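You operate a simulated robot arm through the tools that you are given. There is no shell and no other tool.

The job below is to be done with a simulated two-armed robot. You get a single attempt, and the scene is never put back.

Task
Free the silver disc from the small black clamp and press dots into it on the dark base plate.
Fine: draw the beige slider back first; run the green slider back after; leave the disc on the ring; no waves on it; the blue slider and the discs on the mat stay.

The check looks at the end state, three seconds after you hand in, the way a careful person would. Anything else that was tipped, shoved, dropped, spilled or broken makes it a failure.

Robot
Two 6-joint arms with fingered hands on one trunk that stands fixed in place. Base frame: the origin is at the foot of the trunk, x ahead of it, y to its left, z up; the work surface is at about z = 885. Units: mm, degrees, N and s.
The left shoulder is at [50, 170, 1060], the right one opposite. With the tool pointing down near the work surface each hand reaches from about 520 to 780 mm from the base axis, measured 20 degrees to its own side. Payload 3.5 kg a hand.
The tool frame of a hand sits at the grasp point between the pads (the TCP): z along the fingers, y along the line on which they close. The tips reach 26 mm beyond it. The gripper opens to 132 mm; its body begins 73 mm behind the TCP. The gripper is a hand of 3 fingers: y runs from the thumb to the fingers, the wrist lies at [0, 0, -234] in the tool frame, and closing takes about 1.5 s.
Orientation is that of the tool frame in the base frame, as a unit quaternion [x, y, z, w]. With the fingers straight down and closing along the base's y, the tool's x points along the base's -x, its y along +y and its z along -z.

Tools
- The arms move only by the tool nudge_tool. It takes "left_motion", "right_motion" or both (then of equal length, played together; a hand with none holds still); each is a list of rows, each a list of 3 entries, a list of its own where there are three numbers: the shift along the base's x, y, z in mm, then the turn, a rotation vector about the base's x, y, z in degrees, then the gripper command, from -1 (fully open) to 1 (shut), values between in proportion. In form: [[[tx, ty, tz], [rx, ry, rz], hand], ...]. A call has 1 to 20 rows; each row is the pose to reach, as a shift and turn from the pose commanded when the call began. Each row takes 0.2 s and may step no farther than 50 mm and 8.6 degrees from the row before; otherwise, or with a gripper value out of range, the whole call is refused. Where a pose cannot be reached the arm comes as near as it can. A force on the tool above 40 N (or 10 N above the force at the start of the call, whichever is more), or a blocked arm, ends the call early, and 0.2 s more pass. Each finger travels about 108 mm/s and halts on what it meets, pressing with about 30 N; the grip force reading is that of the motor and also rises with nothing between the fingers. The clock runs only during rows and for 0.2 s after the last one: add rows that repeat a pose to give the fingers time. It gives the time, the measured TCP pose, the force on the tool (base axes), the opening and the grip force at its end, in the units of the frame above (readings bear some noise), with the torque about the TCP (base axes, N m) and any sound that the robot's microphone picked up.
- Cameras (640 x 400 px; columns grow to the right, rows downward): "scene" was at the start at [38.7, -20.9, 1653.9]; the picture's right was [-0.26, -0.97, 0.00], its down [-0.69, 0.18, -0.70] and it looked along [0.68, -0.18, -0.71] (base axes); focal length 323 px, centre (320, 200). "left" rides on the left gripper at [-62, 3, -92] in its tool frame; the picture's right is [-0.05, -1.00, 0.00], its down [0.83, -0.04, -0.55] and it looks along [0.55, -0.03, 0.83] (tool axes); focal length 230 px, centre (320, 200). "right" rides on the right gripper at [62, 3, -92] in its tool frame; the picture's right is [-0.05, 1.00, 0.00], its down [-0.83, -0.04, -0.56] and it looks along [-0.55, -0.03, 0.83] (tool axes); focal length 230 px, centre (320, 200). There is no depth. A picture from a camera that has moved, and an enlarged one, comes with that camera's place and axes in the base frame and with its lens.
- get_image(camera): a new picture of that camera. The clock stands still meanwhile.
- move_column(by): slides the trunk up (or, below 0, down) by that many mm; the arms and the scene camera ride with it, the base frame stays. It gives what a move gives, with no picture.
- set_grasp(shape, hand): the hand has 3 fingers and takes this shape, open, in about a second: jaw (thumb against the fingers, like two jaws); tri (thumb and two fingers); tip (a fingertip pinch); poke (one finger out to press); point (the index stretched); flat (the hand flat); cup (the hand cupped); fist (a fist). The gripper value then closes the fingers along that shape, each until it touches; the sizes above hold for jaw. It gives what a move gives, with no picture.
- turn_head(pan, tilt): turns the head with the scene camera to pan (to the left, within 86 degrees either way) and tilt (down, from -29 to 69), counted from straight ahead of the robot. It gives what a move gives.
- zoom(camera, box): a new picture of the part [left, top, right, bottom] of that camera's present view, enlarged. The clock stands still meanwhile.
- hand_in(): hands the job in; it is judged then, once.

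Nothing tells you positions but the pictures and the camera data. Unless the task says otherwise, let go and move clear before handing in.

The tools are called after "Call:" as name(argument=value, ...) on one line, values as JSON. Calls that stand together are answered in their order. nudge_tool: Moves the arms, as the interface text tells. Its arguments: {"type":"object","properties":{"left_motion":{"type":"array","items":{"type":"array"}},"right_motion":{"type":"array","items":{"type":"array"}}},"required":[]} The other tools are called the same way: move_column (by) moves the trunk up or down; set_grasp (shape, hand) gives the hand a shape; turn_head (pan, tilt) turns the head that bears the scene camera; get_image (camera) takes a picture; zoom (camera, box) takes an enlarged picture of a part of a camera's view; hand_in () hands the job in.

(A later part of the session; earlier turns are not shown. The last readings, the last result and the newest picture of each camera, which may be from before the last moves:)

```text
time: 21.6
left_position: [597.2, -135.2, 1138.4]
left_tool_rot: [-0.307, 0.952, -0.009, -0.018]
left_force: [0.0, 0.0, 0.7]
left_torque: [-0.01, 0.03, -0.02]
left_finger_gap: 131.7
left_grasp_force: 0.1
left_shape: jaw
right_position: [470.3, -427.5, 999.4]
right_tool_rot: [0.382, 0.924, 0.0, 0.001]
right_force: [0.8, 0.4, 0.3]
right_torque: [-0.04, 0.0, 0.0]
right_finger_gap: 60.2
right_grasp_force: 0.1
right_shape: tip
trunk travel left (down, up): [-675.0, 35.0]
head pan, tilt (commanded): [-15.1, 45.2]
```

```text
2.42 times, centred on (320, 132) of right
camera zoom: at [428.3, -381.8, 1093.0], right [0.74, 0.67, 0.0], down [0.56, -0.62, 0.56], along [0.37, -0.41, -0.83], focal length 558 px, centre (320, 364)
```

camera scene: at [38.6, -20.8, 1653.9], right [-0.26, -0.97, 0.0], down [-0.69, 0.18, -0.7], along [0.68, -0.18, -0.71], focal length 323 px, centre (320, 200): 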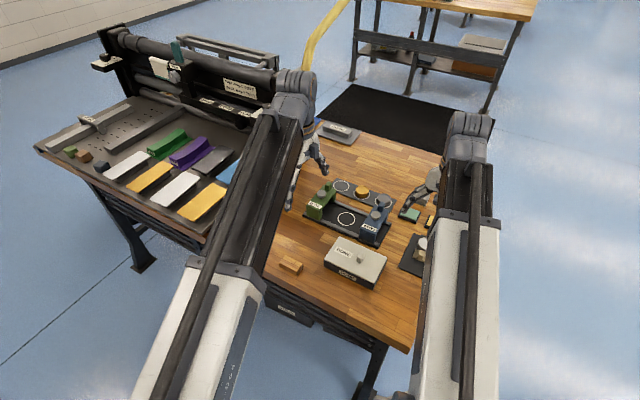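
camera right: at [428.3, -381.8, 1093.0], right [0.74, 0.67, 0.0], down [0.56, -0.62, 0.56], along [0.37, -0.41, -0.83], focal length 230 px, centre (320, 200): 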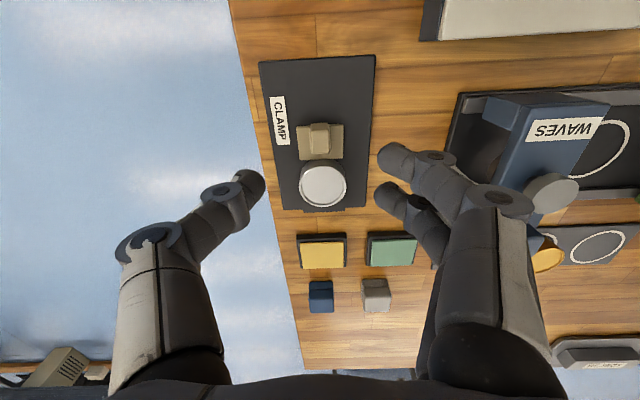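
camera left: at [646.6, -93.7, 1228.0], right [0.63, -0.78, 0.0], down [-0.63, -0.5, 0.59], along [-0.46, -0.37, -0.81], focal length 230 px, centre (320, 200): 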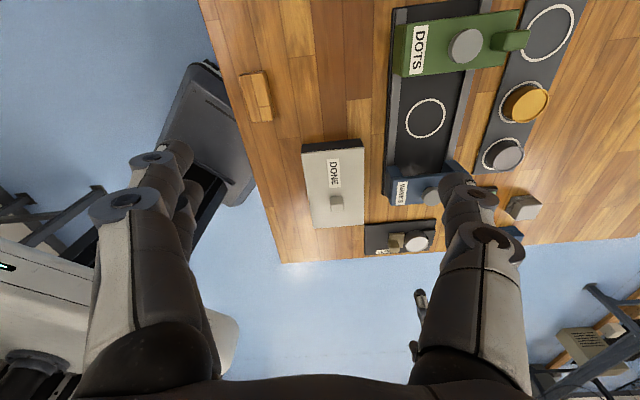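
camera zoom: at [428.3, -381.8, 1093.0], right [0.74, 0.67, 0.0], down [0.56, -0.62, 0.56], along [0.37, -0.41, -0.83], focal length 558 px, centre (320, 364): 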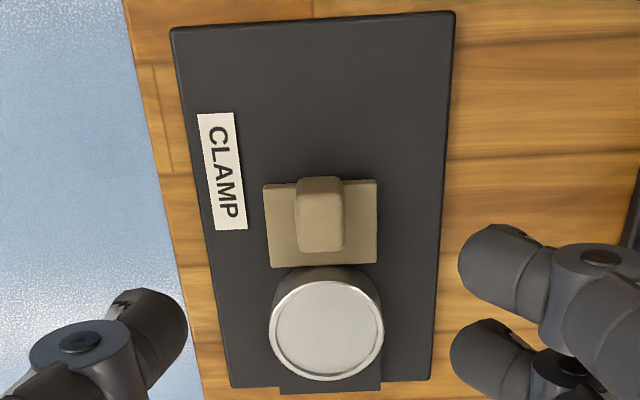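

The post is about 15 × 18 mm with its top at z≈920, about 20 mm above the beige jaw. I'll grip it with the jaw shape, fingertips staying above z≈908.

Call:
set_grasp(hand="right", shape="jaw")

Call:
nudge_tool(right_motion=[[[-1, 0, -10], [0, 0, 0], 0.2], [[-2, 0, -20], [0, 0, 0], 0.2], [[-2, 0, -30], [0, 0, 0], 0.2], [[-2, 0, -40], [0, 0, 0], 0.2], [[-2, 0, -45], [0, 0, 0], 0.2], [[-2, 0, -45], [0, 0, 0], 0.2]])

Call:
get_image(camera="right")

Call:
zoom(camera="left", box=[350, 180, 470, 290])

```text
time: 22.5
left_position: [597.1, -135.6, 1138.4]
left_tool_rot: [-0.306, 0.952, -0.009, -0.018]
left_force: [-0.4, 0.3, 0.3]
left_torque: [0.0, 0.0, 0.01]
left_finger_gap: 131.9
left_grasp_force: 0.0
left_shape: jaw
right_position: [469.7, -428.4, 1000.2]
right_tool_rot: [0.383, 0.924, 0.0, 0.0]
right_force: [0.8, 0.0, 0.1]
right_torque: [0.01, 0.01, -0.05]
right_finger_gap: 131.9
right_grasp_force: 0.2
right_shape: jaw
trunk travel left (down, up): [-675.0, 35.0]
head pan, tilt (commanded): [-15.1, 45.2]
```

```text
time: 23.9
left_position: [596.9, -135.4, 1138.8]
left_tool_rot: [-0.306, 0.952, -0.01, -0.017]
left_force: [1.2, 0.0, 0.9]
left_torque: [-0.04, 0.02, 0.0]
left_finger_gap: 132.0
left_grasp_force: 0.1
left_shape: jaw
right_position: [468.6, -427.7, 955.9]
right_tool_rot: [0.383, 0.924, 0.0, 0.001]
right_force: [0.8, -0.4, 0.1]
right_torque: [0.02, 0.01, 0.0]
right_finger_gap: 53.5
right_grasp_force: 0.2
right_shape: jaw
trunk travel left (down, up): [-675.0, 35.0]
head pan, tilt (commanded): [-15.1, 45.2]
```

```text
taken
camera right: at [426.5, -382.0, 1048.1], right [0.74, 0.67, 0.0], down [0.56, -0.62, 0.56], along [0.37, -0.41, -0.83], focal length 230 px, centre (320, 200)
```

right: 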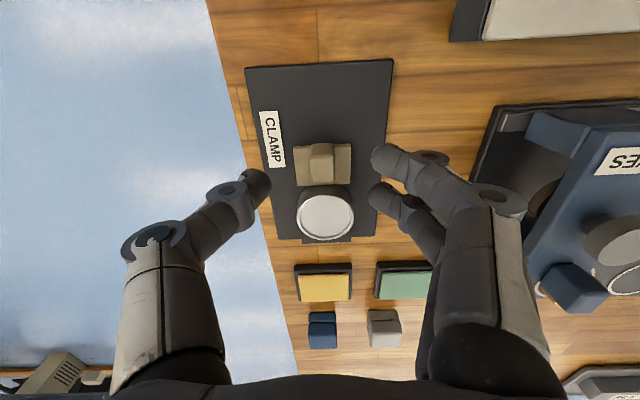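

```text
3.64 times, centred on (410, 235) of left
camera zoom: at [646.7, -93.5, 1228.0], right [0.63, -0.78, 0.0], down [-0.63, -0.5, 0.59], along [-0.46, -0.37, -0.81], focal length 837 px, centre (-7, 73)
```

zoom: 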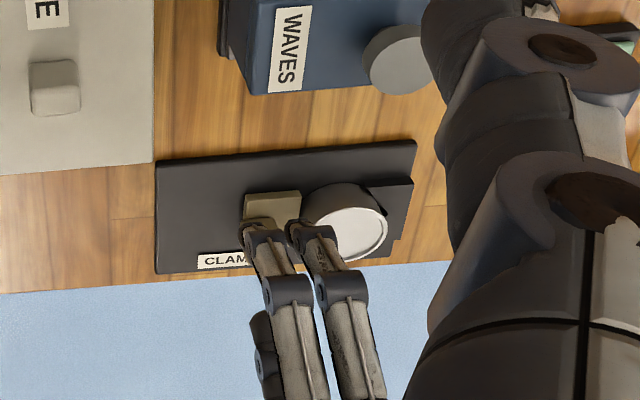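

The fingers straddle the post and the disc lies beyond the middle finger's reach. I'll lower to TCP z≈930 and close partway for a look.

Call:
nudge_tool(right_motion=[[[0, 0.5, -10], [0, 0, 0], 0.2], [[0, 0.5, -20], [0, 0, 0], 0.2], [[0, 0.5, -25], [0, 0, 0], 0.3], [[0, 0.5, -25], [0, 0, 0], 0.45], [[0, 0.5, -25], [0, 0, 0], 0.6], [[0, 0.5, -25], [0, 0, 0], 0.6]])

Call:
zoom(camera="right", box=[230, 100, 430, 260])

Call:
zoom(camera="left", box=[365, 200, 455, 280])

```text
time: 25.3
left_position: [596.1, -135.4, 1138.9]
left_tool_rot: [-0.306, 0.952, -0.01, -0.017]
left_force: [0.7, 0.7, -0.6]
left_torque: [-0.02, 0.01, -0.01]
left_finger_gap: 132.0
left_grasp_force: 0.0
left_shape: jaw
right_position: [467.3, -427.7, 930.9]
right_tool_rot: [0.383, 0.924, 0.0, -0.001]
right_force: [1.0, -0.2, -0.4]
right_torque: [0.01, 0.0, 0.02]
right_finger_gap: 26.8
right_grasp_force: 0.1
right_shape: jaw
trunk travel left (down, up): [-675.0, 35.0]
head pan, tilt (commanded): [-15.1, 45.2]
```

```text
2.50 times, centred on (330, 180) of right
camera zoom: at [426.7, -381.6, 1023.4], right [0.74, 0.67, 0.0], down [0.56, -0.62, 0.56], along [0.37, -0.41, -0.83], focal length 575 px, centre (295, 250)
```

zoom: 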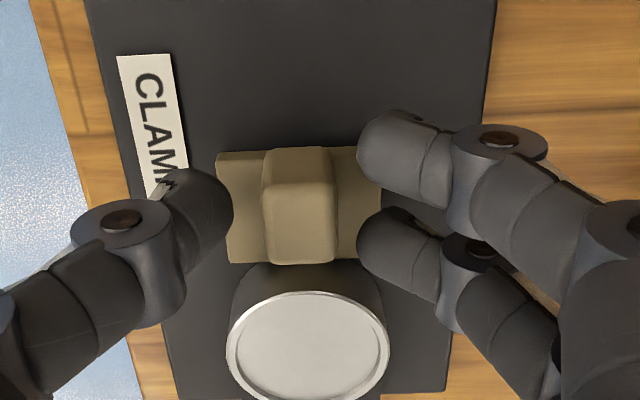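

```text
5.00 times, centred on (410, 240) of left
camera zoom: at [646.7, -93.5, 1228.0], right [0.63, -0.78, 0.0], down [-0.63, -0.5, 0.59], along [-0.46, -0.37, -0.81], focal length 1150 px, centre (-130, 0)
```

zoom: 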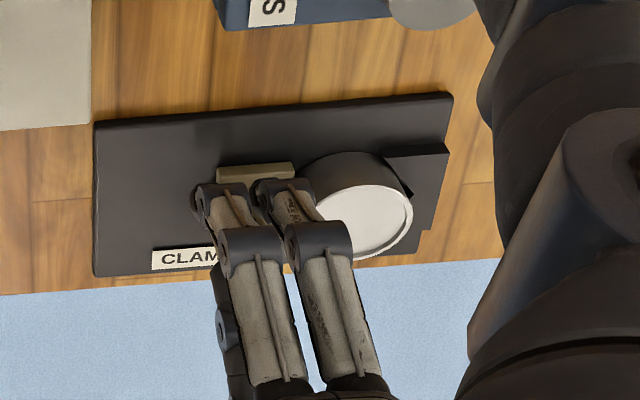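

The post is centred between the thumb and the fingers. I'll close on it now.

Call:
nudge_tool(right_motion=[[[0, 0, 0], [0, 0, 0], 0.75], [[0, 0, 0], [0, 0, 0], 0.85], [[0, 0, 0], [0, 0, 0], 1], [[0, 0, 0], [0, 0, 0], 1], [[0, 0, 0], [0, 0, 0], 1]])

Call:
zoom(camera="right", box=[230, 100, 430, 260])

Call:
zoom(camera="left", box=[365, 200, 455, 280])

```text
time: 26.5
left_position: [596.7, -135.4, 1138.8]
left_tool_rot: [-0.306, 0.952, -0.009, -0.018]
left_force: [-1.0, -0.2, 0.4]
left_torque: [-0.02, -0.03, -0.03]
left_finger_gap: 131.8
left_grasp_force: 0.0
left_shape: jaw
right_position: [468.5, -426.4, 929.0]
right_tool_rot: [0.383, 0.924, 0.0, 0.0]
right_force: [-1.4, 2.6, -3.4]
right_torque: [0.06, -0.01, 0.11]
right_finger_gap: 9.7
right_grasp_force: 29.6
right_shape: jaw
trunk travel left (down, up): [-675.0, 35.0]
head pan, tilt (commanded): [-15.1, 45.2]
```

```text
2.50 times, centred on (330, 180) of right
camera zoom: at [426.7, -381.3, 1023.3], right [0.74, 0.67, 0.0], down [0.56, -0.62, 0.55], along [0.37, -0.41, -0.83], focal length 575 px, centre (295, 250)
```

zoom: 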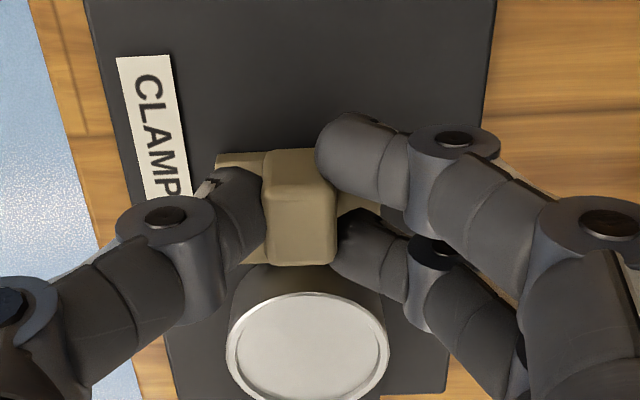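

```text
5.00 times, centred on (410, 240) of left
camera zoom: at [646.8, -93.4, 1227.9], right [0.63, -0.78, 0.0], down [-0.63, -0.5, 0.59], along [-0.46, -0.37, -0.81], focal length 1150 px, centre (-130, 0)
```

zoom: 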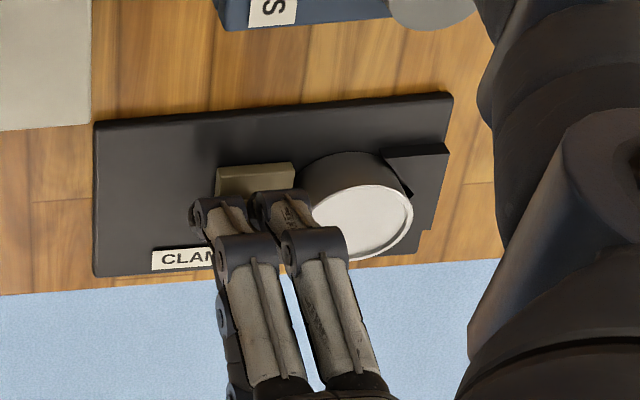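

The post is gripped with about 30 N. I'll draw the slider straight back along (-0.71, +0.71).

Call:
nudge_tool(right_motion=[[[-2.1, 2.1, 0], [0, 0, 0], 1], [[-4.2, 4.2, 0], [0, 0, 0], 1], [[-6.4, 6.4, 0], [0, 0, 0], 1], [[-8.5, 8.5, 0], [0, 0, 0], 1], [[-10.6, 10.6, 0], [0, 0, 0], 1], [[-12.7, 12.7, 0], [0, 0, 0], 1], [[-14.1, 14.1, 0], [0, 0, 0], 1]])

Call:
zoom(camera="right", box=[230, 100, 430, 260])

Call:
zoom(camera="left", box=[365, 200, 455, 280])

```text
time: 28.1
left_position: [597.7, -135.8, 1138.0]
left_tool_rot: [-0.307, 0.951, -0.008, -0.017]
left_force: [-1.2, -0.2, 0.3]
left_torque: [-0.02, -0.01, -0.01]
left_finger_gap: 132.1
left_grasp_force: 0.1
left_shape: jaw
right_position: [454.7, -414.1, 930.1]
right_tool_rot: [0.382, 0.924, 0.001, -0.002]
right_force: [4.5, -4.0, -6.0]
right_torque: [-0.1, -0.08, 0.1]
right_finger_gap: 9.8
right_grasp_force: 30.3
right_shape: jaw
trunk travel left (down, up): [-675.0, 35.0]
head pan, tilt (commanded): [-15.1, 45.2]
```

```text
2.50 times, centred on (330, 180) of right
camera zoom: at [413.3, -367.9, 1023.4], right [0.74, 0.67, 0.0], down [0.56, -0.62, 0.55], along [0.37, -0.41, -0.83], focal length 575 px, centre (295, 250)
```

zoom: 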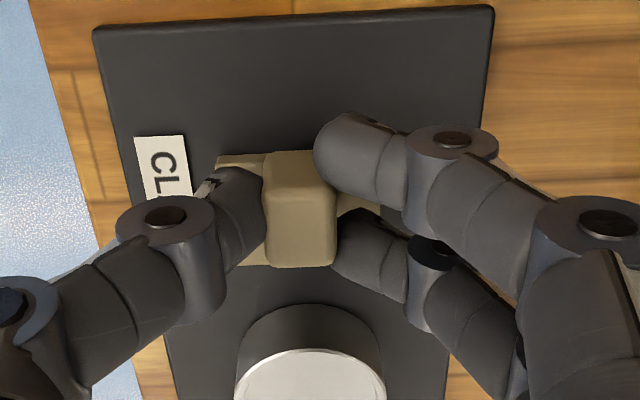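

```text
5.00 times, centred on (410, 240) of left
camera zoom: at [647.4, -94.2, 1227.5], right [0.63, -0.78, 0.0], down [-0.63, -0.5, 0.59], along [-0.46, -0.37, -0.81], focal length 1150 px, centre (-130, 0)
```

zoom: 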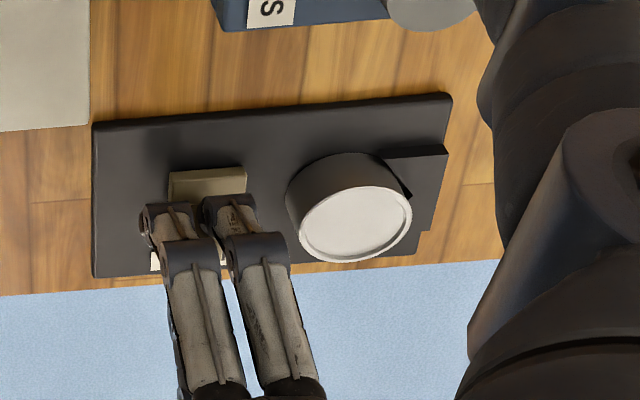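

The slider has come back 20 mm and the disc stayed put. I'll draw it on gently toward its stop.

Call:
nudge_tool(right_motion=[[[-2.1, 2.1, 0], [0, 0, 0], 1], [[-4.2, 4.2, 0], [0, 0, 0], 1], [[-6.4, 6.4, 0], [0, 0, 0], 1], [[-8.5, 8.5, 0], [0, 0, 0], 1]])

Call:
zoom(camera="right", box=[230, 100, 430, 260])

Call:
zoom(camera="left", box=[365, 200, 455, 280])

```text
time: 29.1
left_position: [598.1, -135.4, 1138.1]
left_tool_rot: [-0.306, 0.952, -0.008, -0.017]
left_force: [-0.2, -0.1, -0.5]
left_torque: [-0.04, -0.01, 0.0]
left_finger_gap: 131.9
left_grasp_force: 0.1
left_shape: jaw
right_position: [447.0, -405.0, 930.5]
right_tool_rot: [0.383, 0.924, 0.0, -0.001]
right_force: [5.4, -3.6, -1.6]
right_torque: [-0.08, -0.11, 0.12]
right_finger_gap: 9.6
right_grasp_force: 30.2
right_shape: jaw
trunk travel left (down, up): [-675.0, 35.0]
head pan, tilt (commanded): [-15.1, 45.2]
```

```text
2.50 times, centred on (330, 180) of right
camera zoom: at [404.7, -359.4, 1023.2], right [0.74, 0.67, 0.0], down [0.56, -0.62, 0.55], along [0.37, -0.41, -0.83], focal length 575 px, centre (295, 250)
```

zoom: 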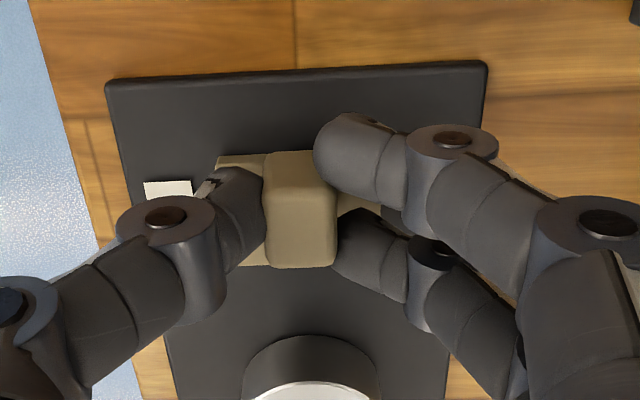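

```text
5.00 times, centred on (410, 240) of left
camera zoom: at [647.2, -93.9, 1227.7], right [0.63, -0.78, 0.0], down [-0.63, -0.5, 0.59], along [-0.46, -0.37, -0.81], focal length 1150 px, centre (-130, 0)
```

zoom: 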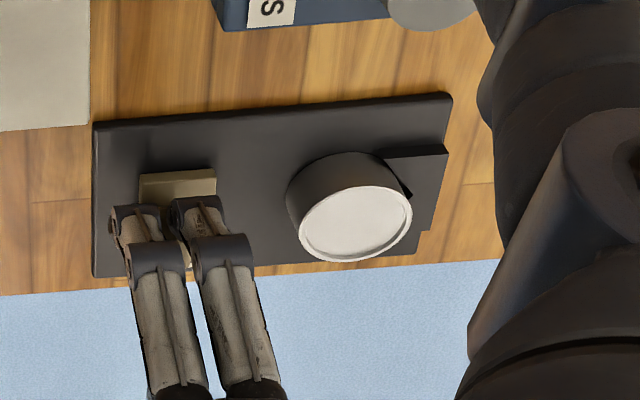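

It is back 32 mm with only about 6 N of drag and no stop reached yet. I'll go on in small steps and watch the force so the clamp plate isn't dragged.

Call:
nudge_tool(right_motion=[[[-0.7, 0.7, 0], [0, 0, 0], 1], [[-1.4, 1.4, 0], [0, 0, 0], 1], [[-2.1, 2.1, 0], [0, 0, 0], 1]])

Call:
zoom(camera="left", box=[365, 200, 455, 280])

```text
time: 29.9
left_position: [597.4, -135.2, 1137.5]
left_tool_rot: [-0.306, 0.952, -0.008, -0.018]
left_force: [0.3, -0.3, 1.0]
left_torque: [0.0, 0.02, 0.01]
left_finger_gap: 132.0
left_grasp_force: 0.1
left_shape: jaw
right_position: [443.7, -402.8, 931.2]
right_tool_rot: [0.383, 0.924, 0.0, 0.0]
right_force: [4.9, -5.7, -3.1]
right_torque: [-0.08, -0.11, 0.11]
right_finger_gap: 9.6
right_grasp_force: 30.2
right_shape: jaw
trunk travel left (down, up): [-675.0, 35.0]
head pan, tilt (commanded): [-15.1, 45.2]
```

```text
5.00 times, centred on (410, 240) of left
camera zoom: at [647.1, -94.2, 1227.7], right [0.63, -0.78, 0.0], down [-0.63, -0.5, 0.59], along [-0.46, -0.37, -0.81], focal length 1150 px, centre (-130, 0)
```

zoom: 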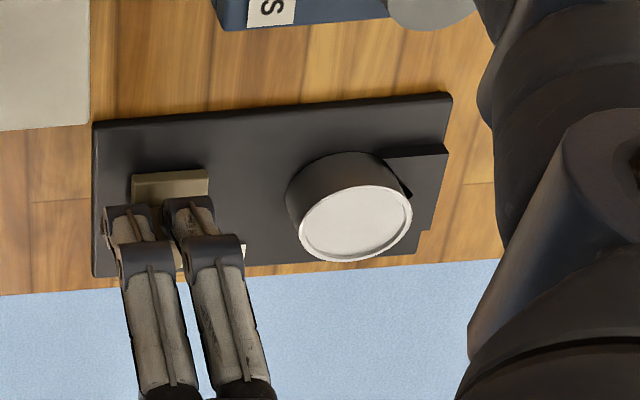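

Call:
nudge_tool(right_motion=[[[-0.7, 0.7, 0], [0, 0, 0], 1], [[-1.4, 1.4, 0], [0, 0, 0], 1], [[-2.1, 2.1, 0], [0, 0, 0], 1], [[-2.8, 2.8, 0], [0, 0, 0], 1]])

Call:
zoom(camera="left", box=[365, 200, 455, 280])

```text
time: 30.9
left_position: [598.4, -137.3, 1138.0]
left_tool_rot: [-0.307, 0.952, -0.008, -0.018]
left_force: [0.9, -0.4, 0.4]
left_torque: [0.0, 0.01, -0.03]
left_finger_gap: 131.9
left_grasp_force: 0.1
left_shape: jaw
right_position: [442.4, -401.8, 930.2]
right_tool_rot: [0.383, 0.924, -0.001, 0.001]
right_force: [12.8, -17.2, 1.3]
right_torque: [-0.35, -0.29, 0.24]
right_finger_gap: 8.3
right_grasp_force: 30.1
right_shape: jaw
trunk travel left (down, up): [-675.0, 35.0]
head pan, tilt (commanded): [-15.1, 45.2]
```

```text
5.00 times, centred on (410, 240) of left
camera zoom: at [647.8, -95.1, 1227.4], right [0.63, -0.78, 0.0], down [-0.63, -0.51, 0.59], along [-0.46, -0.37, -0.81], focal length 1150 px, centre (-130, 0)
```

zoom: 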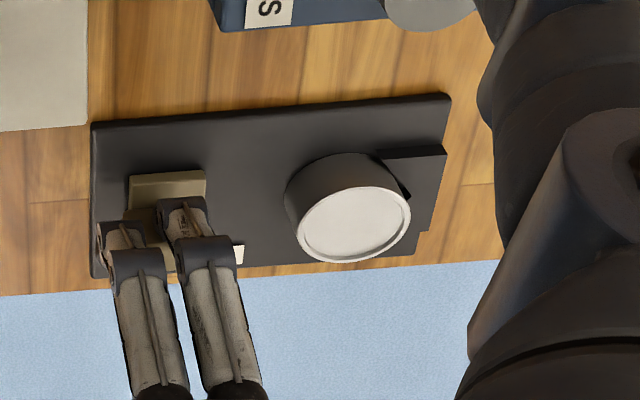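

The force rose to about 21 N, so the slider has reached its back stop. I'll ease off, open, and lift clear.

Call:
nudge_tool(right_motion=[[[1, -1, 0], [0, 0, 0], 1], [[1.2, -1.2, 0], [0, 0, 0], 0.7], [[1.2, -1.2, 0], [0, 0, 0], 0.4], [[1.2, -1.2, 0], [0, 0, 0], 0.1], [[1.2, -1.2, 0], [0, 0, 0], 0.1], [[1.2, -1.2, 15], [0, 0, 0], 0.1], [[1.2, -1.2, 30], [0, 0, 0], 0.1], [[1.2, -1.2, 45], [0, 0, 0], 0.1], [[1.2, -1.2, 60], [0, 0, 0], 0.1]])

Call:
get_image(camera="right")

Call:
zoom(camera="left", box=[365, 200, 455, 280])

```text
time: 32.9
left_position: [596.7, -136.1, 1138.8]
left_tool_rot: [-0.306, 0.952, -0.009, -0.017]
left_force: [0.4, -0.3, 0.0]
left_torque: [-0.01, -0.01, 0.0]
left_finger_gap: 132.1
left_grasp_force: 0.1
left_shape: jaw
right_position: [443.1, -402.1, 991.6]
right_tool_rot: [0.383, 0.924, 0.0, 0.001]
right_force: [-0.1, -0.5, -0.1]
right_torque: [-0.01, 0.03, 0.02]
right_finger_gap: 58.7
right_grasp_force: 0.1
right_shape: jaw
trunk travel left (down, up): [-675.0, 35.0]
head pan, tilt (commanded): [-15.1, 45.2]
```

```text
taken
camera right: at [401.3, -355.7, 1084.1], right [0.74, 0.67, 0.0], down [0.56, -0.62, 0.56], along [0.37, -0.41, -0.83], focal length 230 px, centre (320, 200)
```

right: 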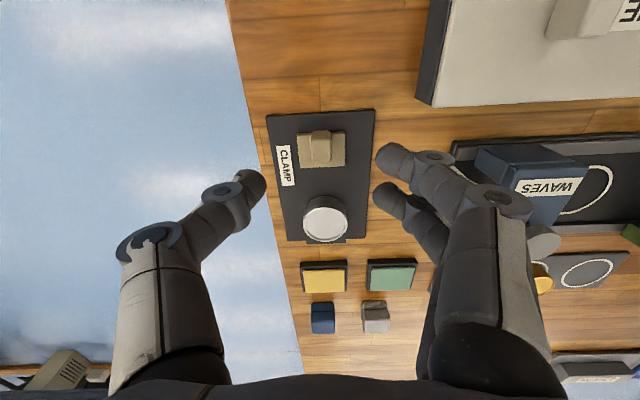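

```text
5.00 times, centred on (410, 240) of left
camera zoom: at [646.7, -93.5, 1228.0], right [0.63, -0.78, 0.0], down [-0.63, -0.5, 0.59], along [-0.46, -0.37, -0.81], focal length 1150 px, centre (-130, 0)
```

zoom: 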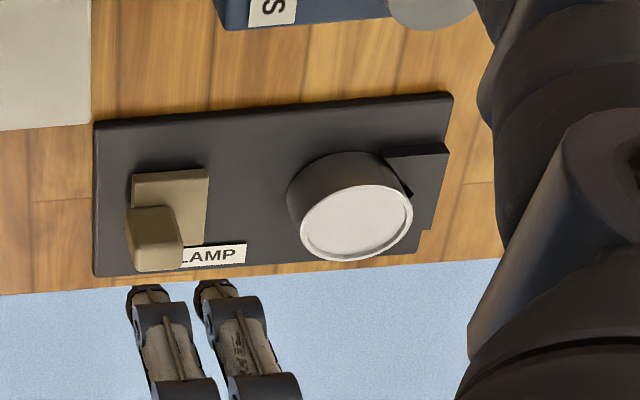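

The beige slider rests at its back stop and the clamp plate hasn't moved. Next I'll bring the open jaw over the disc at a safe height and check centring.

Call:
nudge_tool(right_motion=[[[15, -15, 0], [0, 0, 0], 0.0], [[30, -30, 0], [0, 0, 0], 0.0], [[45, -45, 0], [0, 0, 0], 0.0], [[57, -56, 0], [0, 0, 0], 0.0], [[57, -56, -15], [0, 0, 0], 0.0], [[57, -56, -30], [0, 0, 0], 0.0], [[57, -56, -30], [0, 0, 0], 0.0]])

Call:
zoom(camera="right", box=[210, 90, 450, 270])

Call:
zoom(camera="left", box=[365, 200, 475, 300])

```text
time: 34.5
left_position: [597.3, -135.3, 1139.4]
left_tool_rot: [-0.306, 0.952, -0.009, -0.018]
left_force: [0.2, -0.3, 0.6]
left_torque: [0.03, 0.04, -0.05]
left_finger_gap: 131.8
left_grasp_force: 0.1
left_shape: jaw
right_position: [499.5, -455.8, 961.4]
right_tool_rot: [0.383, 0.924, 0.0, 0.0]
right_force: [0.0, 0.3, -0.4]
right_torque: [0.0, 0.02, -0.01]
right_finger_gap: 65.3
right_grasp_force: 0.1
right_shape: jaw
trunk travel left (down, up): [-675.0, 35.0]
head pan, tilt (commanded): [-15.1, 45.2]
```

```text
2.22 times, centred on (330, 180) of right
camera zoom: at [458.4, -410.1, 1053.3], right [0.74, 0.67, 0.0], down [0.56, -0.62, 0.56], along [0.37, -0.41, -0.83], focal length 511 px, centre (298, 244)
```

zoom: 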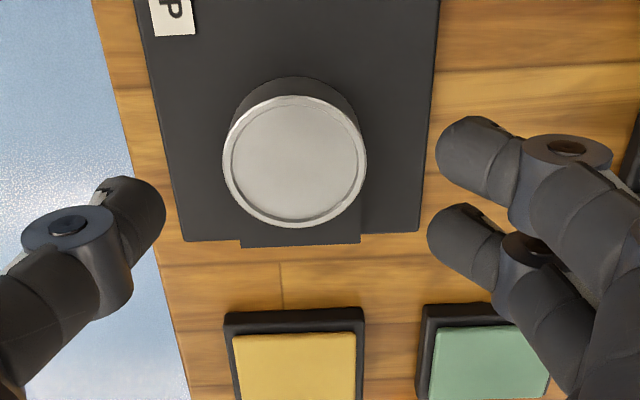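

```text
4.00 times, centred on (420, 250) of left
camera zoom: at [646.7, -93.5, 1228.0], right [0.63, -0.78, 0.0], down [-0.63, -0.5, 0.59], along [-0.46, -0.37, -0.81], focal length 920 px, centre (-80, 0)
```

zoom: 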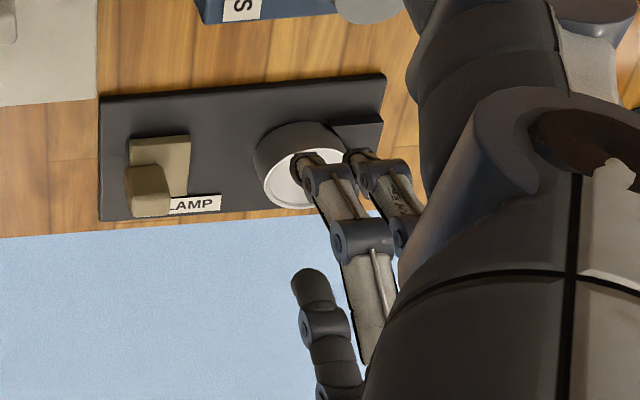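

The disc centre reads about (501, -459), 44 mm across, and the black stop is low (about 6 mm). I'll lower so the tips grip at about z 899–907, offset slightly away from the stop, and close gently.

Call:
nudge_tool(right_motion=[[[-1.3, -1, -10], [0, 0, 0], 0.0], [[-1.3, -1, -20], [0, 0, 0], 0.0], [[-1.3, -1, -30], [0, 0, 0], 0.0], [[-1.3, -1, -39], [0, 0, 0], 0.0], [[-1.3, -1, -39], [0, 0, 0], 0.1], [[-1.3, -1, -39], [0, 0, 0], 0.1]])

Call:
zoom(camera="right", box=[210, 90, 450, 270])

Call:
zoom(camera="left", box=[365, 200, 475, 300])

```text
time: 35.9
left_position: [596.7, -135.4, 1138.6]
left_tool_rot: [-0.307, 0.951, -0.009, -0.017]
left_force: [0.0, -0.7, -0.4]
left_torque: [0.0, 0.0, 0.0]
left_finger_gap: 131.9
left_grasp_force: 0.0
left_shape: jaw
right_position: [497.8, -457.9, 921.0]
right_tool_rot: [0.383, 0.924, -0.001, 0.0]
right_force: [0.8, 0.4, -0.1]
right_torque: [-0.02, -0.03, 0.01]
right_finger_gap: 60.3
right_grasp_force: 0.1
right_shape: jaw
trunk travel left (down, up): [-675.0, 35.0]
head pan, tilt (commanded): [-15.1, 45.2]
```

```text
2.22 times, centred on (330, 180) of right
camera zoom: at [456.6, -411.4, 1014.0], right [0.74, 0.67, 0.0], down [0.56, -0.62, 0.56], along [0.37, -0.41, -0.83], focal length 511 px, centre (298, 244)
```

zoom: 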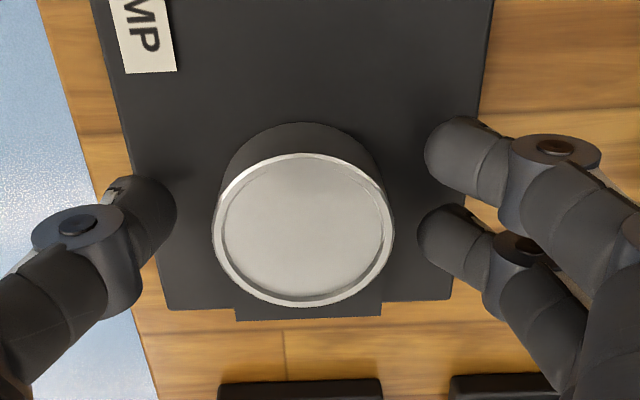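

```text
4.00 times, centred on (420, 250) of left
camera zoom: at [646.7, -93.5, 1228.0], right [0.63, -0.78, 0.0], down [-0.63, -0.5, 0.59], along [-0.46, -0.37, -0.81], focal length 920 px, centre (-80, 0)
```

zoom: 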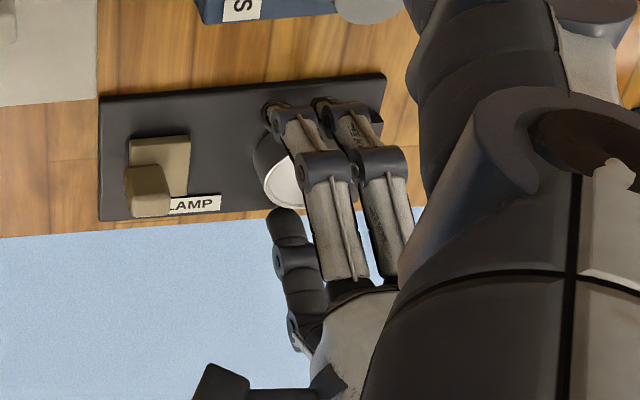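

Everything is centred and clear. I'll close on the disc.

Call:
nudge_tool(right_motion=[[[0, 0, 0], [0, 0, 0], 0.2], [[0, 0, 0], [0, 0, 0], 0.3], [[0, 0, 0], [0, 0, 0], 0.4], [[0, 0, 0], [0, 0, 0], 0.6], [[0, 0, 0], [0, 0, 0], 1], [[0, 0, 0], [0, 0, 0], 1], [[0, 0, 0], [0, 0, 0], 1]])

Call:
zoom(camera="right", box=[210, 90, 450, 270])

Call:
zoom(camera="left", box=[365, 200, 475, 300])

```text
time: 37.5
left_position: [596.7, -134.4, 1139.1]
left_tool_rot: [-0.307, 0.952, -0.01, -0.017]
left_force: [0.1, -0.9, -0.2]
left_torque: [-0.02, -0.01, 0.02]
left_finger_gap: 131.8
left_grasp_force: 0.0
left_shape: jaw
right_position: [499.2, -457.4, 921.4]
right_tool_rot: [0.383, 0.924, 0.0, 0.0]
right_force: [-0.3, -0.5, 0.5]
right_torque: [0.04, -0.02, 0.0]
right_finger_gap: 33.3
right_grasp_force: 29.8
right_shape: jaw
trunk travel left (down, up): [-675.0, 35.0]
head pan, tilt (commanded): [-15.1, 45.2]
```

```text
2.22 times, centred on (330, 180) of right
camera zoom: at [456.7, -411.5, 1014.1], right [0.74, 0.67, 0.0], down [0.56, -0.62, 0.56], along [0.37, -0.41, -0.83], focal length 511 px, centre (298, 244)
```

zoom: 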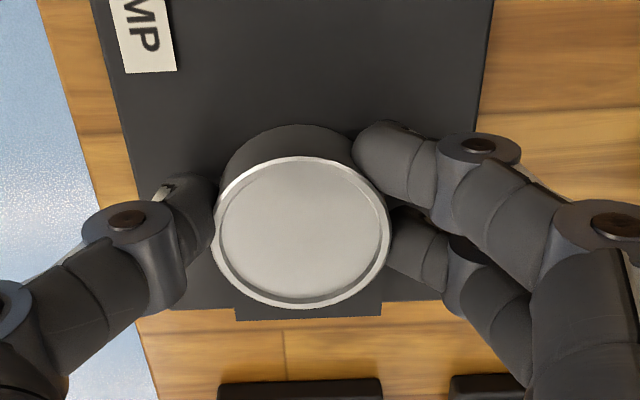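

```text
4.00 times, centred on (420, 250) of left
camera zoom: at [646.8, -93.6, 1228.0], right [0.63, -0.78, 0.0], down [-0.63, -0.5, 0.59], along [-0.46, -0.37, -0.81], focal length 920 px, centre (-80, 0)
```

zoom: 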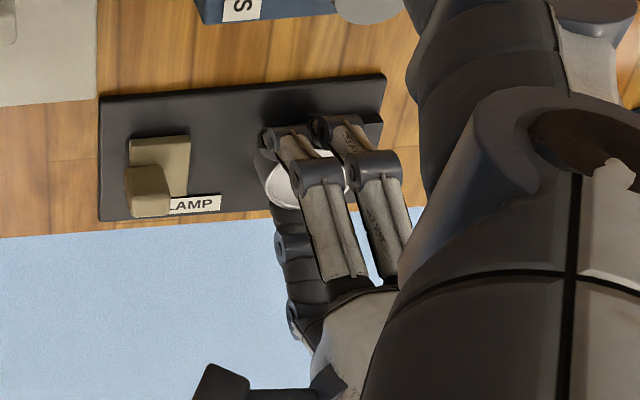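

The disc is held by three digits. I'll lift slowly and check that it comes up level.

Call:
nudge_tool(right_motion=[[[0, 0, 2], [0, 0, 0], 1], [[0, 0, 4], [0, 0, 0], 1], [[0, 0, 8], [0, 0, 0], 1], [[0, 0, 14], [0, 0, 0], 1], [[0, 0, 20], [0, 0, 0], 1], [[0, 0, 30], [0, 0, 0], 1], [[0, 0, 40], [0, 0, 0], 1], [[0, 0, 40], [0, 0, 0], 1]])

Call:
zoom(camera="right", box=[210, 90, 450, 270])

Call:
zoom(camera="left", box=[365, 200, 475, 300])

```text
time: 39.3
left_position: [596.4, -134.4, 1139.5]
left_tool_rot: [-0.307, 0.952, -0.009, -0.017]
left_force: [0.1, -1.1, 0.8]
left_torque: [0.02, -0.02, 0.01]
left_finger_gap: 131.9
left_grasp_force: 0.0
left_shape: jaw
right_position: [498.0, -458.1, 960.7]
right_tool_rot: [0.382, 0.924, 0.001, 0.0]
right_force: [-0.3, 0.7, -0.2]
right_torque: [-0.05, 0.03, 0.0]
right_finger_gap: 33.3
right_grasp_force: 30.1
right_shape: jaw
trunk travel left (down, up): [-675.0, 35.0]
head pan, tilt (commanded): [-15.1, 45.2]
```

```text
2.22 times, centred on (330, 180) of right
camera zoom: at [456.6, -412.9, 1054.1], right [0.74, 0.67, 0.0], down [0.56, -0.62, 0.55], along [0.37, -0.41, -0.83], focal length 511 px, centre (298, 244)
```

zoom: 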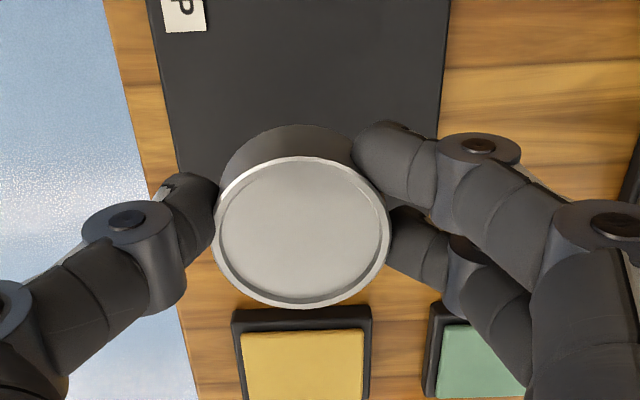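

```text
4.00 times, centred on (420, 250) of left
camera zoom: at [646.8, -93.6, 1228.0], right [0.63, -0.78, 0.0], down [-0.63, -0.5, 0.59], along [-0.46, -0.37, -0.81], focal length 920 px, centre (-80, 0)
```

zoom: 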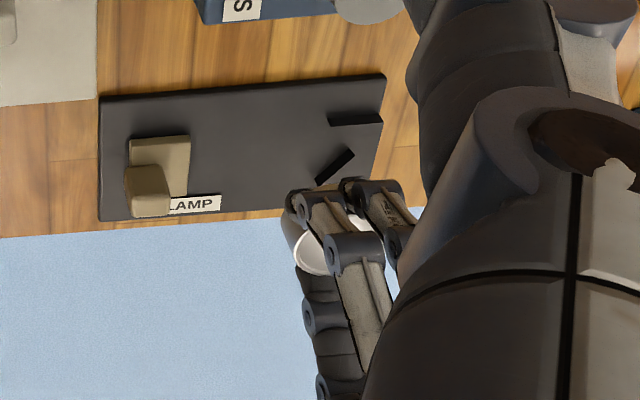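

The disc is in hand, level, with its centre about 3.5 mm from the TCP. Both the scene and left cameras put the ring centre at about (666.7, -276). I'll check the rail height before choosing the approach angle.

Call:
zoom(camera="left", box=[375, 60, 475, 130])

Call:
zoom(camera="scene", box=[352, 200, 397, 245])

Call:
zoom(camera="left", box=[375, 0, 475, 70])

Call:
zoom(camera="scene", box=[300, 175, 350, 225])

```text
5.71 times, centred on (425, 95) of left
camera zoom: at [646.8, -93.6, 1228.0], right [0.63, -0.78, 0.0], down [-0.63, -0.5, 0.59], along [-0.46, -0.37, -0.81], focal length 1315 px, centre (-280, 800)
```

zoom: 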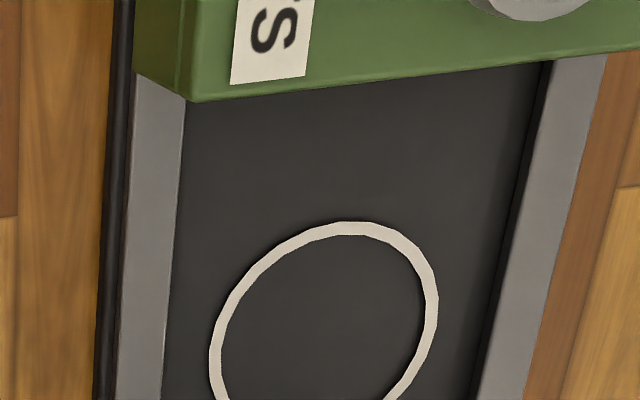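

```text
8.89 times, centred on (374, 222) of scene
camera zoom: at [38.7, -21.0, 1653.9], right [-0.26, -0.97, 0.0], down [-0.69, 0.18, -0.7], along [0.68, -0.18, -0.71], focal length 2872 px, centre (-164, 0)
```

zoom: 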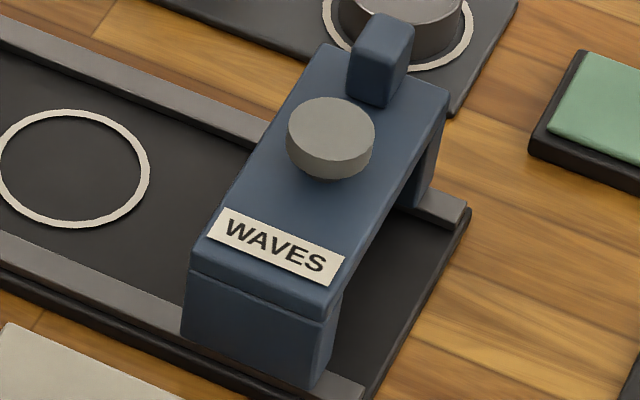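

```text
5.71 times, centred on (425, 35) of left
camera zoom: at [646.8, -93.6, 1228.0], right [0.63, -0.78, 0.0], down [-0.63, -0.5, 0.59], along [-0.46, -0.37, -0.81], focal length 1315 px, centre (-280, 1143)
```

zoom: 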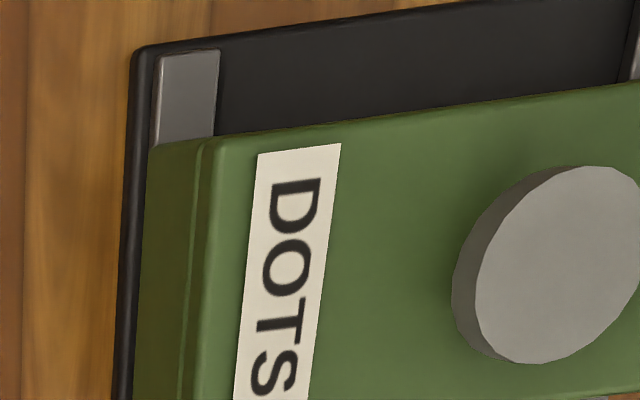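

```text
8.00 times, centred on (325, 200) of scene
camera zoom: at [38.7, -21.0, 1653.9], right [-0.26, -0.97, 0.0], down [-0.69, 0.18, -0.7], along [0.68, -0.18, -0.71], focal length 2584 px, centre (280, 200)
```

zoom: 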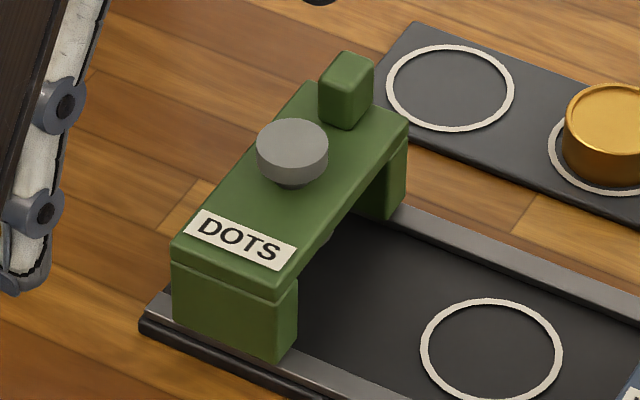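

The rails are low (about 4–5 mm), with their inner edges about 40 mm either side of the ring, so I'll close along the plate's depth to stay clear of both gantries. First I'll back the left hand off and raise the disc.

Call:
nudge_tool(left_motion=[[[-3, 20, 10], [0, 0, 0], -1], [[-6, 40, 20], [0, 0, 0], -1], [[-9, 60, 30], [0, 0, 0], -1], [[-12, 80, 40], [0, 0, 0], -1], [[-15, 100, 50], [0, 0, 0], -1], [[-17, 115, 60], [0, 0, 0], -1], [[-17, 115, 60], [0, 0, 0], -1]], right_motion=[[[0, 0, 15], [0, 0, 0], 1], [[0, 0, 30], [0, 0, 0], 1], [[0, 0, 45], [0, 0, 0], 1], [[0, 0, 60], [0, 0, 0], 1], [[0, 0, 75], [0, 0, 0], 1], [[0, 0, 85], [0, 0, 0], 1], [[0, 0, 85], [0, 0, 0], 1]])

Call:
get_image(camera="right")

Call:
get_image(camera="left")

```text
time: 40.9
left_position: [580.1, -18.5, 1199.6]
left_tool_rot: [-0.307, 0.952, -0.009, -0.017]
left_force: [-0.2, -0.2, 0.2]
left_torque: [0.0, -0.03, 0.03]
left_finger_gap: 131.8
left_grasp_force: 0.0
left_shape: jaw
right_position: [497.4, -459.2, 1047.2]
right_tool_rot: [0.383, 0.924, 0.0, -0.001]
right_force: [-0.4, 0.7, -0.6]
right_torque: [0.03, -0.01, 0.01]
right_finger_gap: 33.7
right_grasp_force: 30.2
right_shape: jaw
trunk travel left (down, up): [-675.0, 35.0]
head pan, tilt (commanded): [-15.1, 45.2]
```

```text
taken
camera right: at [455.4, -412.5, 1139.7], right [0.74, 0.67, 0.0], down [0.56, -0.62, 0.55], along [0.37, -0.41, -0.83], focal length 230 px, centre (320, 200)
```

right: 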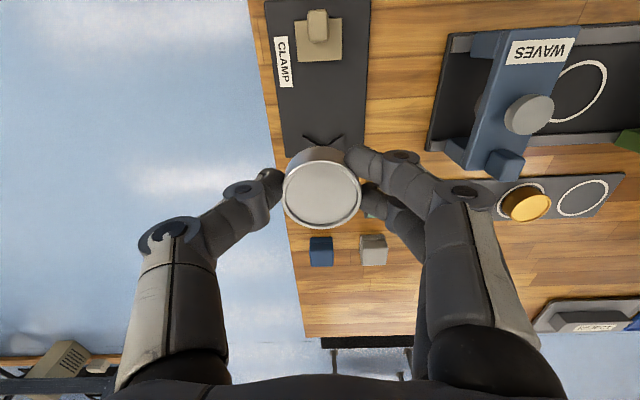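

```text
taken
camera left: at [630.2, 22.6, 1287.8], right [0.63, -0.78, 0.0], down [-0.63, -0.5, 0.59], along [-0.46, -0.37, -0.81], focal length 230 px, centre (320, 200)
```

left: 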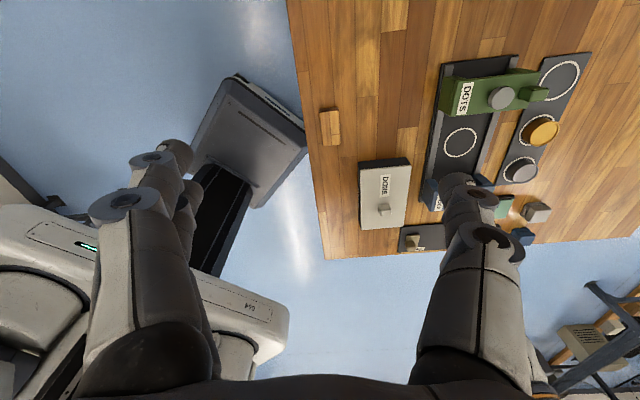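

The hand is high and clear. I'll carry the disc toward the ring while turning the hand, in two halves so I can watch the wrist limits.

Call:
nudge_tool(right_motion=[[[10, 15, 0], [0, 0, 7.5], 1], [[25, 30, 0], [0, 0, 15], 1], [[40, 45, 0], [0, 0, 22.5], 1], [[55, 60, 0], [0, 0, 30], 1], [[70, 75, 0], [0, 0, 37.5], 1], [[84, 90, 0], [0, 0, 45], 1], [[84, 90, 0], [0, 0, 45], 1]])

Call:
get_image(camera="right")

Call:
get_image(camera="scene")

```text
time: 42.5
left_position: [580.4, -18.4, 1198.0]
left_tool_rot: [-0.306, 0.952, -0.009, -0.017]
left_force: [0.0, 0.2, 0.2]
left_torque: [0.0, 0.01, 0.03]
left_finger_gap: 132.1
left_grasp_force: 0.1
left_shape: jaw
right_position: [581.8, -367.3, 1045.9]
right_tool_rot: [-0.001, 1.0, 0.0, 0.001]
right_force: [0.4, 0.1, -1.0]
right_torque: [0.0, -0.01, 0.02]
right_finger_gap: 33.2
right_grasp_force: 30.3
right_shape: jaw
trunk travel left (down, up): [-675.0, 35.0]
head pan, tilt (commanded): [-15.1, 45.2]
```

```text
taken
camera right: at [519.8, -364.6, 1138.4], right [0.05, 1.0, 0.0], down [0.83, -0.04, 0.56], along [0.55, -0.03, -0.83], focal length 230 px, centre (320, 200)
```

right: 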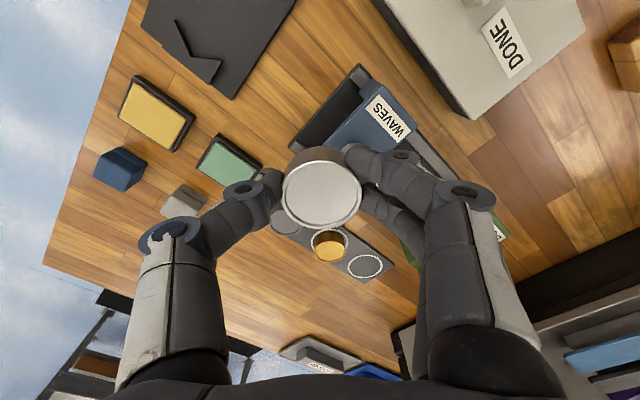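

```text
taken
camera scene: at [38.7, -21.0, 1653.9], right [-0.26, -0.97, 0.0], down [-0.69, 0.18, -0.7], along [0.68, -0.18, -0.71], focal length 323 px, centre (320, 200)
```

scene: 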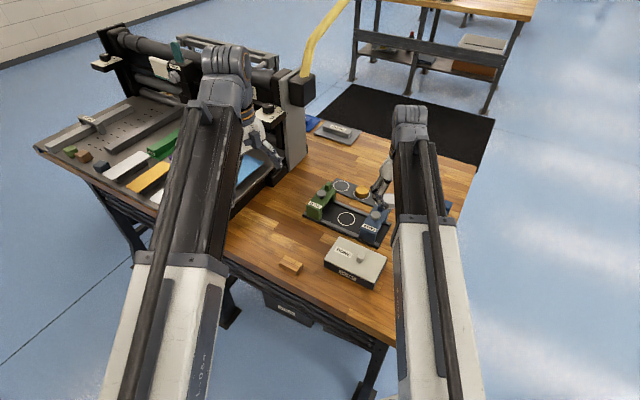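

Call:
nudge_tool(right_motion=[[[14, 15, 0], [0, 0, 7.5], 1], [[28, 30, 0], [0, 0, 15], 1], [[42, 45, 0], [0, 0, 22.5], 1], [[56, 60, 0], [0, 0, 30], 1], [[70, 75, 0], [0, 0, 37.5], 1], [[82.4, 89.1, 0], [0, 0, 45], 1], [[82.4, 89.1, 0], [0, 0, 45], 1]])

Call:
get_image(camera="right")

Call:
get_image(camera="left")

Call:
get_image(camera="scene")

```text
time: 44.1
left_position: [580.6, -18.7, 1198.7]
left_tool_rot: [-0.307, 0.952, -0.01, -0.017]
left_force: [0.0, -0.2, -1.1]
left_torque: [0.02, 0.02, -0.01]
left_finger_gap: 132.0
left_grasp_force: 0.1
left_shape: jaw
right_position: [665.0, -279.0, 1046.3]
right_tool_rot: [-0.384, 0.924, 0.0, 0.0]
right_force: [0.4, 0.3, -0.2]
right_torque: [0.03, 0.02, -0.02]
right_finger_gap: 33.2
right_grasp_force: 30.2
right_shape: jaw
trunk travel left (down, up): [-675.0, 35.0]
head pan, tilt (commanded): [-15.1, 45.2]
```

```text
taken
camera right: at [618.9, -320.7, 1139.1], right [-0.67, 0.74, 0.0], down [0.62, 0.56, 0.56], along [0.41, 0.37, -0.83], focal length 230 px, centre (320, 200)
```

right: 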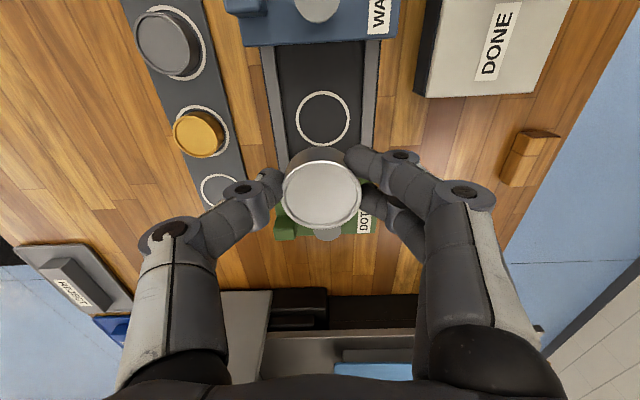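

```text
taken
camera left: at [630.2, 22.5, 1287.7], right [0.63, -0.78, 0.0], down [-0.63, -0.5, 0.59], along [-0.46, -0.37, -0.81], focal length 230 px, centre (320, 200)
```

left: 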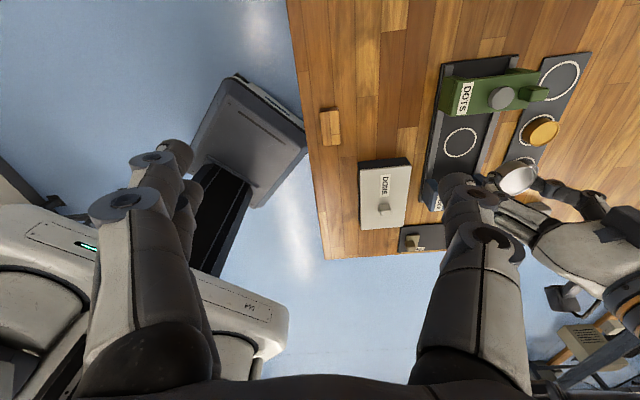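

```text
taken
camera scene: at [38.7, -21.0, 1653.9], right [-0.26, -0.97, 0.0], down [-0.69, 0.18, -0.7], along [0.68, -0.18, -0.71], focal length 323 px, centre (320, 200)
```

scene: 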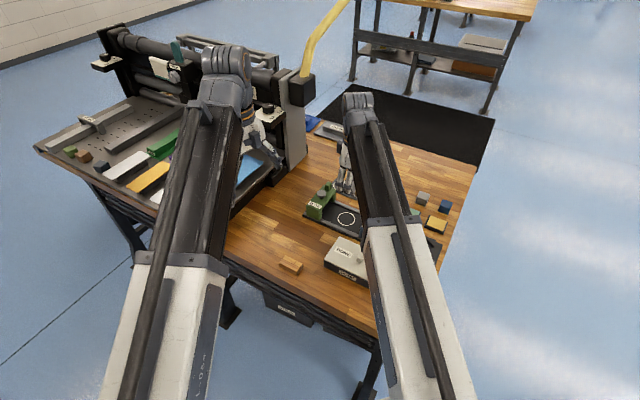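

The hand reached +45° yaw above the base plate with the ring in view. I'll zoom in to refine the ring's position.

Call:
zoom(camera="right", box=[220, 20, 440, 240])

Call:
zoom(camera="left", box=[420, 40, 620, 240])

Call:
zoom(camera="scene", box=[300, 170, 380, 260])

```text
1.82 times, centred on (330, 130) of right
camera zoom: at [618.9, -320.7, 1139.1], right [-0.67, 0.74, 0.0], down [0.62, 0.56, 0.56], along [0.41, 0.37, -0.83], focal length 418 px, centre (302, 327)
```

zoom: 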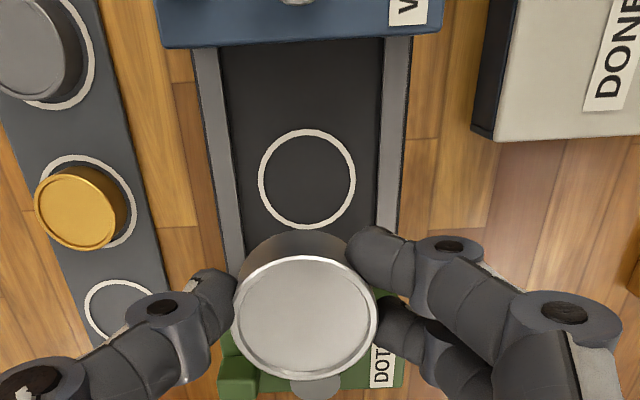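

```text
2.00 times, centred on (520, 140) of left
camera zoom: at [630.2, 22.5, 1287.7], right [0.63, -0.78, 0.0], down [-0.63, -0.5, 0.59], along [-0.46, -0.37, -0.81], focal length 460 px, centre (-80, 320)
```

zoom: 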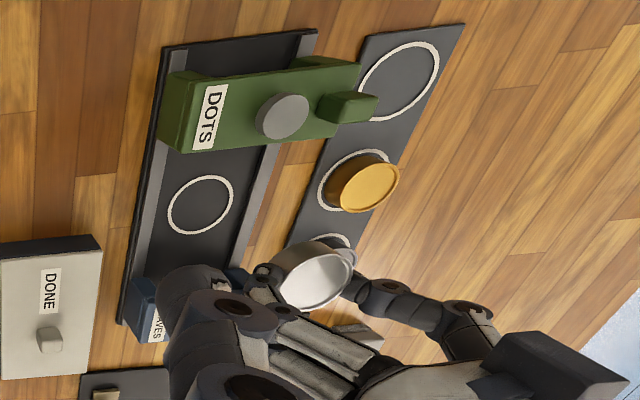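

```text
4.44 times, centred on (340, 215) of scene
camera zoom: at [38.7, -21.0, 1653.9], right [-0.26, -0.97, 0.0], down [-0.69, 0.18, -0.7], along [0.68, -0.18, -0.71], focal length 1436 px, centre (231, 133)
```

zoom: 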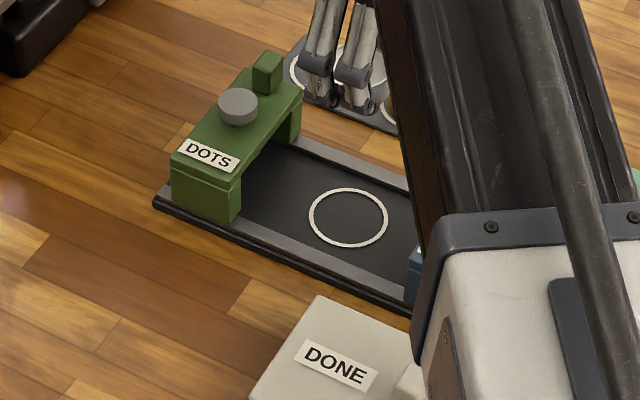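

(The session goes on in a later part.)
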